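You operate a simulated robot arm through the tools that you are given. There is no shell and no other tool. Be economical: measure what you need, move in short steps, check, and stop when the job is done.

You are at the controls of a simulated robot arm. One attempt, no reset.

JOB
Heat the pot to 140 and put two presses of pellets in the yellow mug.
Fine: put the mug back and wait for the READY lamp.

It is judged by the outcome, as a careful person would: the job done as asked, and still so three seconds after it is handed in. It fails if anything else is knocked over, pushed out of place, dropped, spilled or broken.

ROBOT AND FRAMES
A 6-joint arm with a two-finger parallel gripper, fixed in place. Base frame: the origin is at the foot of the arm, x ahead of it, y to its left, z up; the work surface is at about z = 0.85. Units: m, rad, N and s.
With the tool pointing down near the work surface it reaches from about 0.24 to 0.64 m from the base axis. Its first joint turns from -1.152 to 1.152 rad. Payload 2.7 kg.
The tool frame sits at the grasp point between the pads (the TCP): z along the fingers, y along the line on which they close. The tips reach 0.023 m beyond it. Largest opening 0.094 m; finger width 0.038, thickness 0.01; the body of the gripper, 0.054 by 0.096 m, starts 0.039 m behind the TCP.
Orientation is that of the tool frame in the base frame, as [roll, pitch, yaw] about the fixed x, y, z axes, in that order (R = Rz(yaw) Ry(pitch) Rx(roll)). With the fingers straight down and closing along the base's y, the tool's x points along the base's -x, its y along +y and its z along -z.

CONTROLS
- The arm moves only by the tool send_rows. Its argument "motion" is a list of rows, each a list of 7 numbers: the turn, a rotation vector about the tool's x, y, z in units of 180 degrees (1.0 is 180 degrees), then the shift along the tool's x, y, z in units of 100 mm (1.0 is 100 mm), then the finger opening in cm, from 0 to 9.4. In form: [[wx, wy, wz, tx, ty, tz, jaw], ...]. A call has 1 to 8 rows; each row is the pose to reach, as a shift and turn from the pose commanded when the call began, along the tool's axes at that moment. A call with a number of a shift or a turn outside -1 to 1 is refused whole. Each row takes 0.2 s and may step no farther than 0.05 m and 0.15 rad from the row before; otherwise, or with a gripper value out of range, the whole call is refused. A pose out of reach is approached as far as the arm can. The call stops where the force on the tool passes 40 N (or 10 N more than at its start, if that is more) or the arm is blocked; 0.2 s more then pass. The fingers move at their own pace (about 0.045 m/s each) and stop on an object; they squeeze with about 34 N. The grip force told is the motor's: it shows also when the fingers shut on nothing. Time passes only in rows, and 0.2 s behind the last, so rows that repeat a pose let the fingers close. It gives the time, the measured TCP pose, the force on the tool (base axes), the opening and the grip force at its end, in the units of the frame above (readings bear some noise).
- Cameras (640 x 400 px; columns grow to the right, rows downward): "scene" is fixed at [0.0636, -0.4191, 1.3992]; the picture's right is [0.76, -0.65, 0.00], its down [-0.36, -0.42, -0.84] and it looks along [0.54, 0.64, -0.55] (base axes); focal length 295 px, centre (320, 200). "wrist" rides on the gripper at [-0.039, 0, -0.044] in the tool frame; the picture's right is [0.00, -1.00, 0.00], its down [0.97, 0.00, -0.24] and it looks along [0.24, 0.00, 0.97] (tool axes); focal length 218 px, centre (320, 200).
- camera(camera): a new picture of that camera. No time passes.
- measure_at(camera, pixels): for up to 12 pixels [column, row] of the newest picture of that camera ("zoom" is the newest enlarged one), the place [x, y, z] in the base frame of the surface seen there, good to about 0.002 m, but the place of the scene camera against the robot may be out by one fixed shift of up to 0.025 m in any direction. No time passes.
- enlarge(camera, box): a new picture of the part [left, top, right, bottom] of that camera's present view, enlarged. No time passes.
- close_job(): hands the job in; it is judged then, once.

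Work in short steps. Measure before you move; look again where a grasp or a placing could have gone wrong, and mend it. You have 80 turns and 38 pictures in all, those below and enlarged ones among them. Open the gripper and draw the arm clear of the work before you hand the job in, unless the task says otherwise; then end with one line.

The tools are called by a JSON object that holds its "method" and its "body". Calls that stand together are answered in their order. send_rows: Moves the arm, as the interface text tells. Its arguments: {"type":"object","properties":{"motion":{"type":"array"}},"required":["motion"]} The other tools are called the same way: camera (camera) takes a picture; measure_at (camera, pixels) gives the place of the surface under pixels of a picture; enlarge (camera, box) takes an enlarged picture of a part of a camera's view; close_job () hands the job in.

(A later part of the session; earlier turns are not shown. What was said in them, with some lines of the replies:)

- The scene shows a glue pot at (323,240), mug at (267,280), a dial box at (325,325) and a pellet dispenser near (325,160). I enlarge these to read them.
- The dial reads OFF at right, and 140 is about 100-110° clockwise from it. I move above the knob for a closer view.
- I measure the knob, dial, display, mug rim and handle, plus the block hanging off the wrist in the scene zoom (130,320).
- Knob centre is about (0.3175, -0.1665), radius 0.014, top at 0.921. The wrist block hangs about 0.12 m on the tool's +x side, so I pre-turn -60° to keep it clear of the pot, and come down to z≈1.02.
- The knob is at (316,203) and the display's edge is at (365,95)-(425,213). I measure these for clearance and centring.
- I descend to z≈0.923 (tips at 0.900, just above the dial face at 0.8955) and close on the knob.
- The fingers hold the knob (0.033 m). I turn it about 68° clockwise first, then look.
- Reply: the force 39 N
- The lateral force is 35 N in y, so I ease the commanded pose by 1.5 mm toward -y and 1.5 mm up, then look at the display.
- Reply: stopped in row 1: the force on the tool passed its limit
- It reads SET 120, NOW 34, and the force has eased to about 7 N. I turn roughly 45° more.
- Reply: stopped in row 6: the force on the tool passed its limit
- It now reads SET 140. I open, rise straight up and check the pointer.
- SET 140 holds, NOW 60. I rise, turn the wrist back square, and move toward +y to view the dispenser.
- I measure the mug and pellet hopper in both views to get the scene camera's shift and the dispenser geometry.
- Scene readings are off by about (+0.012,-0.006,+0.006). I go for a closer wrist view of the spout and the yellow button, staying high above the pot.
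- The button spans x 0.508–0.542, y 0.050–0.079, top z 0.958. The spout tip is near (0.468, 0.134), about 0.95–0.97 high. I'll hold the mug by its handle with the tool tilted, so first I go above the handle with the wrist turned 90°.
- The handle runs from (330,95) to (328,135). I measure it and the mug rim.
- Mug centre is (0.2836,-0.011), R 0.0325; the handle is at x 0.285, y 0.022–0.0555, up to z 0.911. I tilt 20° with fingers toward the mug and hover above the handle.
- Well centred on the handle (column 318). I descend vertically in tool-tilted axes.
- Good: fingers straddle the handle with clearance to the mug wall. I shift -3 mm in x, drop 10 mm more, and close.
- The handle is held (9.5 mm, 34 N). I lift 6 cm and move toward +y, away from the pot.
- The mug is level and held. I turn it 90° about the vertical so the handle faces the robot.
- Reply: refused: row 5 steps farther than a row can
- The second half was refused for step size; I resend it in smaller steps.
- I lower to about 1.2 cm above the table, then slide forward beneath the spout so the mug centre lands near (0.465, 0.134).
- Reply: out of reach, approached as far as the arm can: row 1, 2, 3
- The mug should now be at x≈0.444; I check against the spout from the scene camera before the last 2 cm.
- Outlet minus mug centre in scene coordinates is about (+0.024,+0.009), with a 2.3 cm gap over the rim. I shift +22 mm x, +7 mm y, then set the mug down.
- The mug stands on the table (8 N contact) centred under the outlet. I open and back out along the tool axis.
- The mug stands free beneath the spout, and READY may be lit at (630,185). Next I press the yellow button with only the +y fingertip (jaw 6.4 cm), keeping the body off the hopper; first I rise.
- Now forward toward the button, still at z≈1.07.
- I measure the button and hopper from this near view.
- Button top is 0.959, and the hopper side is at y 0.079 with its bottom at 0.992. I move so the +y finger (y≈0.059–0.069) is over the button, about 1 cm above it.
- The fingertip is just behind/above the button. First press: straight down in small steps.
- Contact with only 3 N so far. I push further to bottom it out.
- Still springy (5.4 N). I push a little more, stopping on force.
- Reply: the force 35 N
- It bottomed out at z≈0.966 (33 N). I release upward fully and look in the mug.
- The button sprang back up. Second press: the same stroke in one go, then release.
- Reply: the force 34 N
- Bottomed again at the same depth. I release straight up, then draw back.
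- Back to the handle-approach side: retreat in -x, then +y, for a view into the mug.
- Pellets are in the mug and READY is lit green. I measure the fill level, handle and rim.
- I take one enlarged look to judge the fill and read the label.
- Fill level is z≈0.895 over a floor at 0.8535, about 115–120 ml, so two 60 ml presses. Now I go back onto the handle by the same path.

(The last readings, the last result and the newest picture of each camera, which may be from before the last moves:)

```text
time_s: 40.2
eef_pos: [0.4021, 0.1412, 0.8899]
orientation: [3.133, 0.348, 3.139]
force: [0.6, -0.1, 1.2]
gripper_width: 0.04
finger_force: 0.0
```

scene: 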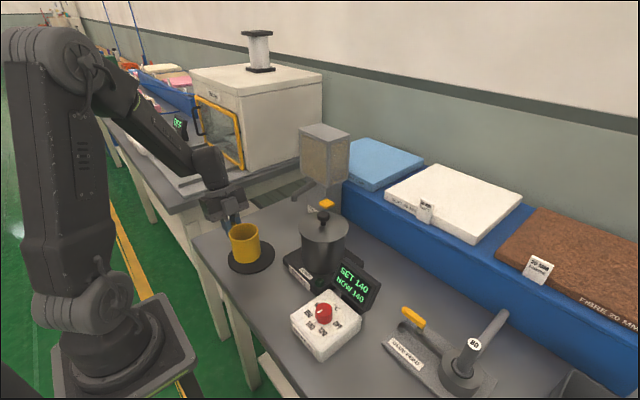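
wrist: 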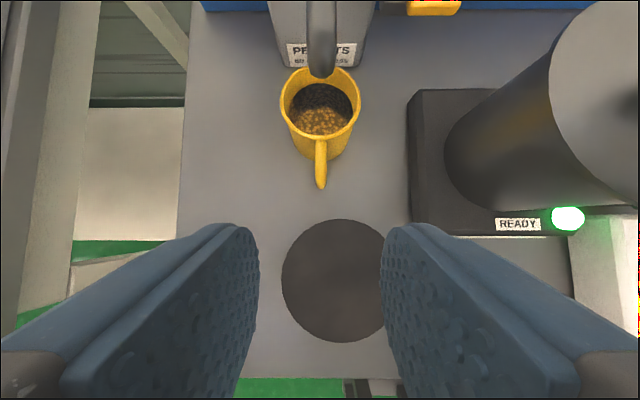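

Pose matches the earlier release pose, with no contact. I close on the handle.

{"method": "send_rows", "body": {"motion": [[0, 0, 0, 0, -0.015, 0, 4], [0, 0, 0, 0, -0.015, 0, 2], [0, 0, 0, 0, -0.015, 0, 0.3], [0, 0, 0, 0, -0.015, 0, 0.3], [0, 0, 0, 0, -0.015, 0, 0.3], [0, 0, 0, 0, -0.015, 0, 0.3]]}}

```text
time_s: 41.6
eef_pos: [0.401, 0.1386, 0.8911]
orientation: [3.132, 0.348, 3.139]
force: [-0.9, 0.1, 1.2]
gripper_width: 0.0093
finger_force: 34.4
```

The handle is gripped again. I lift 12 mm, draw back out from under the spout, then rise.

{"method": "send_rows", "body": {"motion": [[0, 0, 0, -0.041, 0, -0.113, 0.3], [0, 0, 0, 0.1, 0, -0.164, 0.3], [0, 0, 0, 0.241, 0, -0.216, 0.3], [0, 0, 0, 0.382, 0, -0.267, 0.3], [0, 0, 0, 0.523, 0, -0.318, 0.3], [0, 0, 0, 0.649, 0, -0.556, 0.3], [0, 0, 0, 0.752, 0, -0.859, 0.3], [0, 0, 0, 0.752, 0, -0.859, 0.3]]}}

```text
time_s: 43.5
eef_pos: [0.3, 0.1391, 0.9461]
orientation: [3.135, 0.349, 3.139]
force: [0.4, -0.6, -1.0]
gripper_width: 0.0091
finger_force: 34.2
```

Rotate the mug back 90° about the vertical (handle to +y again).

{"method": "send_rows", "body": {"motion": [[0.0152, 0, 0.0418, 0, 0, 0, 0.3], [0.0304, 0, 0.0836, 0, 0, 0, 0.3], [0.0457, 0, 0.1255, 0, 0, 0, 0.3], [0.0609, 0, 0.1673, 0, 0, 0, 0.3], [0.0761, 0, 0.2091, 0, 0, 0, 0.3], [0.0913, 0, 0.251, 0, 0, 0, 0.3], [0.1065, 0, 0.2928, 0, 0, 0, 0.3], [0.1218, 0, 0.3346, 0, 0, 0, 0.3]]}}

{"method": "send_rows", "body": {"motion": [[0.0125, 0, 0.034, 0, 0, 0, 0.3], [0.025, 0, 0.068, 0, 0, 0, 0.3], [0.037, 0, 0.102, 0, 0, 0, 0.3], [0.0494, 0, 0.1357, 0, 0, 0, 0.3], [0.0494, 0, 0.1357, 0, 0, 0, 0.3]]}}

```text
time_s: 45.2
eef_pos: [0.3025, 0.1373, 0.9456]
orientation: [3.139, 0.342, 2.02]
force: [-0.2, -0.3, -0.5]
gripper_width: 0.0089
finger_force: 34.6
```

```text
time_s: 46.5
eef_pos: [0.302, 0.1379, 0.9463]
orientation: [-3.14, 0.343, 1.566]
force: [-0.8, 0.2, -1.5]
gripper_width: 0.0093
finger_force: 33.8
```

Move back over the mug's original place and down to about 1.5 cm above the table.

{"method": "send_rows", "body": {"motion": [[0, 0, 0, -0.2, -0.06, 0.073, 0.3], [0, 0, 0, -0.4, -0.12, 0.146, 0.3], [0, 0, 0, -0.6, -0.187, 0.22, 0.3], [0, 0, 0, -0.824, -0.187, 0.3, 0.3], [0, 0, 0, -0.75, -0.187, 0.49, 0.3], [0, 0, 0, -0.687, -0.187, 0.676, 0.3], [0, 0, 0, -0.687, -0.187, 0.676, 0.3]]}}

```text
time_s: 48.0
eef_pos: [0.2832, 0.0519, 0.9058]
orientation: [-3.141, 0.34, 1.568]
force: [-0.3, 0.7, -1.2]
gripper_width: 0.0091
finger_force: 34.3
```

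Now set it down gently the last 15 mm.

{"method": "send_rows", "body": {"motion": [[0, 0, 0, 0.015, 0, 0.07, 0.3], [0, 0, 0, 0.03, 0, 0.12, 0.3], [0, 0, 0, 0.035, 0, 0.142, 0.3], [0, 0, 0, 0.035, 0, 0.142, 0.3]]}}

```text
time_s: 49.0
eef_pos: [0.2834, 0.0483, 0.8917]
orientation: [3.14, 0.342, 1.568]
force: [-1.7, 0.6, 11.7]
gripper_width: 0.0092
finger_force: 33.7
```

Contact at 12 N: the mug is on the table. I open and retreat up along the tool axis.

{"method": "send_rows", "body": {"motion": [[0, 0, 0, 0, 0, 0, 2], [0, 0, 0, 0, 0, 0, 4], [0, 0, 0, 0, 0, 0, 4], [0, 0, 0, 0, 0, -0.3, 4], [0, 0, 0, 0, 0, -0.65, 4], [0, 0, 0, -0.2, 0, -1.0, 4], [0, 0, 0, -0.2, 0, -1.0, 4]]}}

{"method": "camera", "body": {"camera": "scene"}}

```text
time_s: 50.6
eef_pos: [0.2849, 0.0637, 0.9911]
orientation: [3.141, 0.342, 1.57]
force: [0.4, -0.4, 0.1]
gripper_width: 0.04
finger_force: 0.0
```

```text
2 pictures are left
```

scene: 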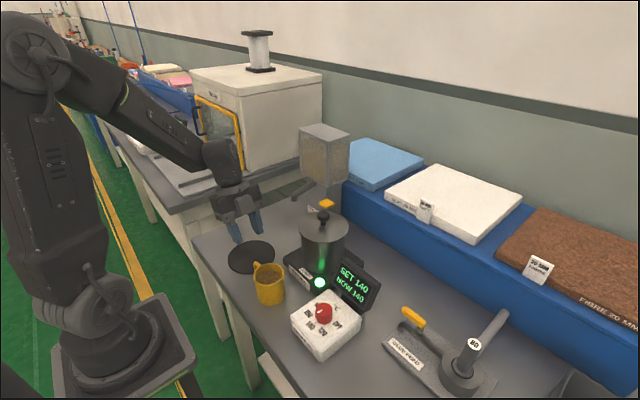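

READY is lit and the display shows 140/140; the mug is upright at its place. I draw the arm up and clear, and check the mug's position once more.

{"method": "send_rows", "body": {"motion": [[0, 0, 0, -0.1, 0, -0.4, 4], [0, 0, 0, -0.2, 0, -0.8, 4], [0, 0, 0, -0.2, 0, -1.0, 4], [0, 0, 0, -0.2, 0, -1.0, 4]]}}

{"method": "camera", "body": {"camera": "wrist"}}

```text
time_s: 51.6
eef_pos: [0.2834, 0.0795, 1.0915]
orientation: [-3.142, 0.342, 1.571]
force: [0.6, 0.5, 0.3]
gripper_width: 0.0399
finger_force: 0.0
```

```text
1 pictures are left
```

wrist: 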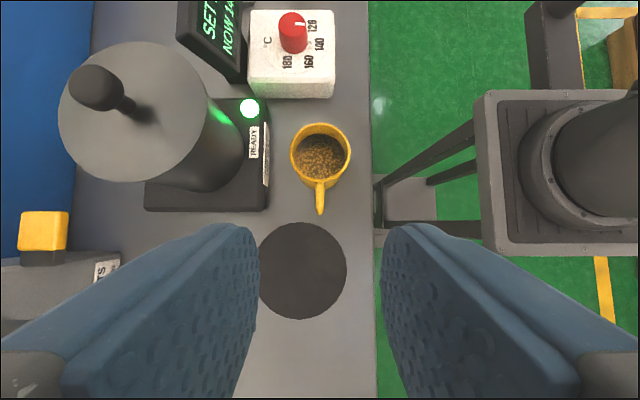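

{"method": "measure_at", "body": {"camera": "wrist", "pixels": [[292, 150], [349, 150], [320, 124], [320, 180], [320, 205], [320, 213]]}}

```text
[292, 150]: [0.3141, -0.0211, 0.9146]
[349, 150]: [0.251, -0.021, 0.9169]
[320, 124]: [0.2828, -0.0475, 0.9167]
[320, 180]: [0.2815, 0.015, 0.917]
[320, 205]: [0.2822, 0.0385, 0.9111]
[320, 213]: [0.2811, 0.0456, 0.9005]
```

The pot is set to 140 and the READY lamp is lit. The yellow mug holds two presses of pellets and stands back within about 6 mm of its old place, and the gripper is open and clear, so I hand in.

{"method": "close_job", "body": {}}

```text
The job is handed in.
```

Job handed in: the pot reads 140 with the READY lamp lit, and the yellow mug is back within about 6 mm of its old spot, filled to roughly 115–120 ml, which matches two 60 ml presses.
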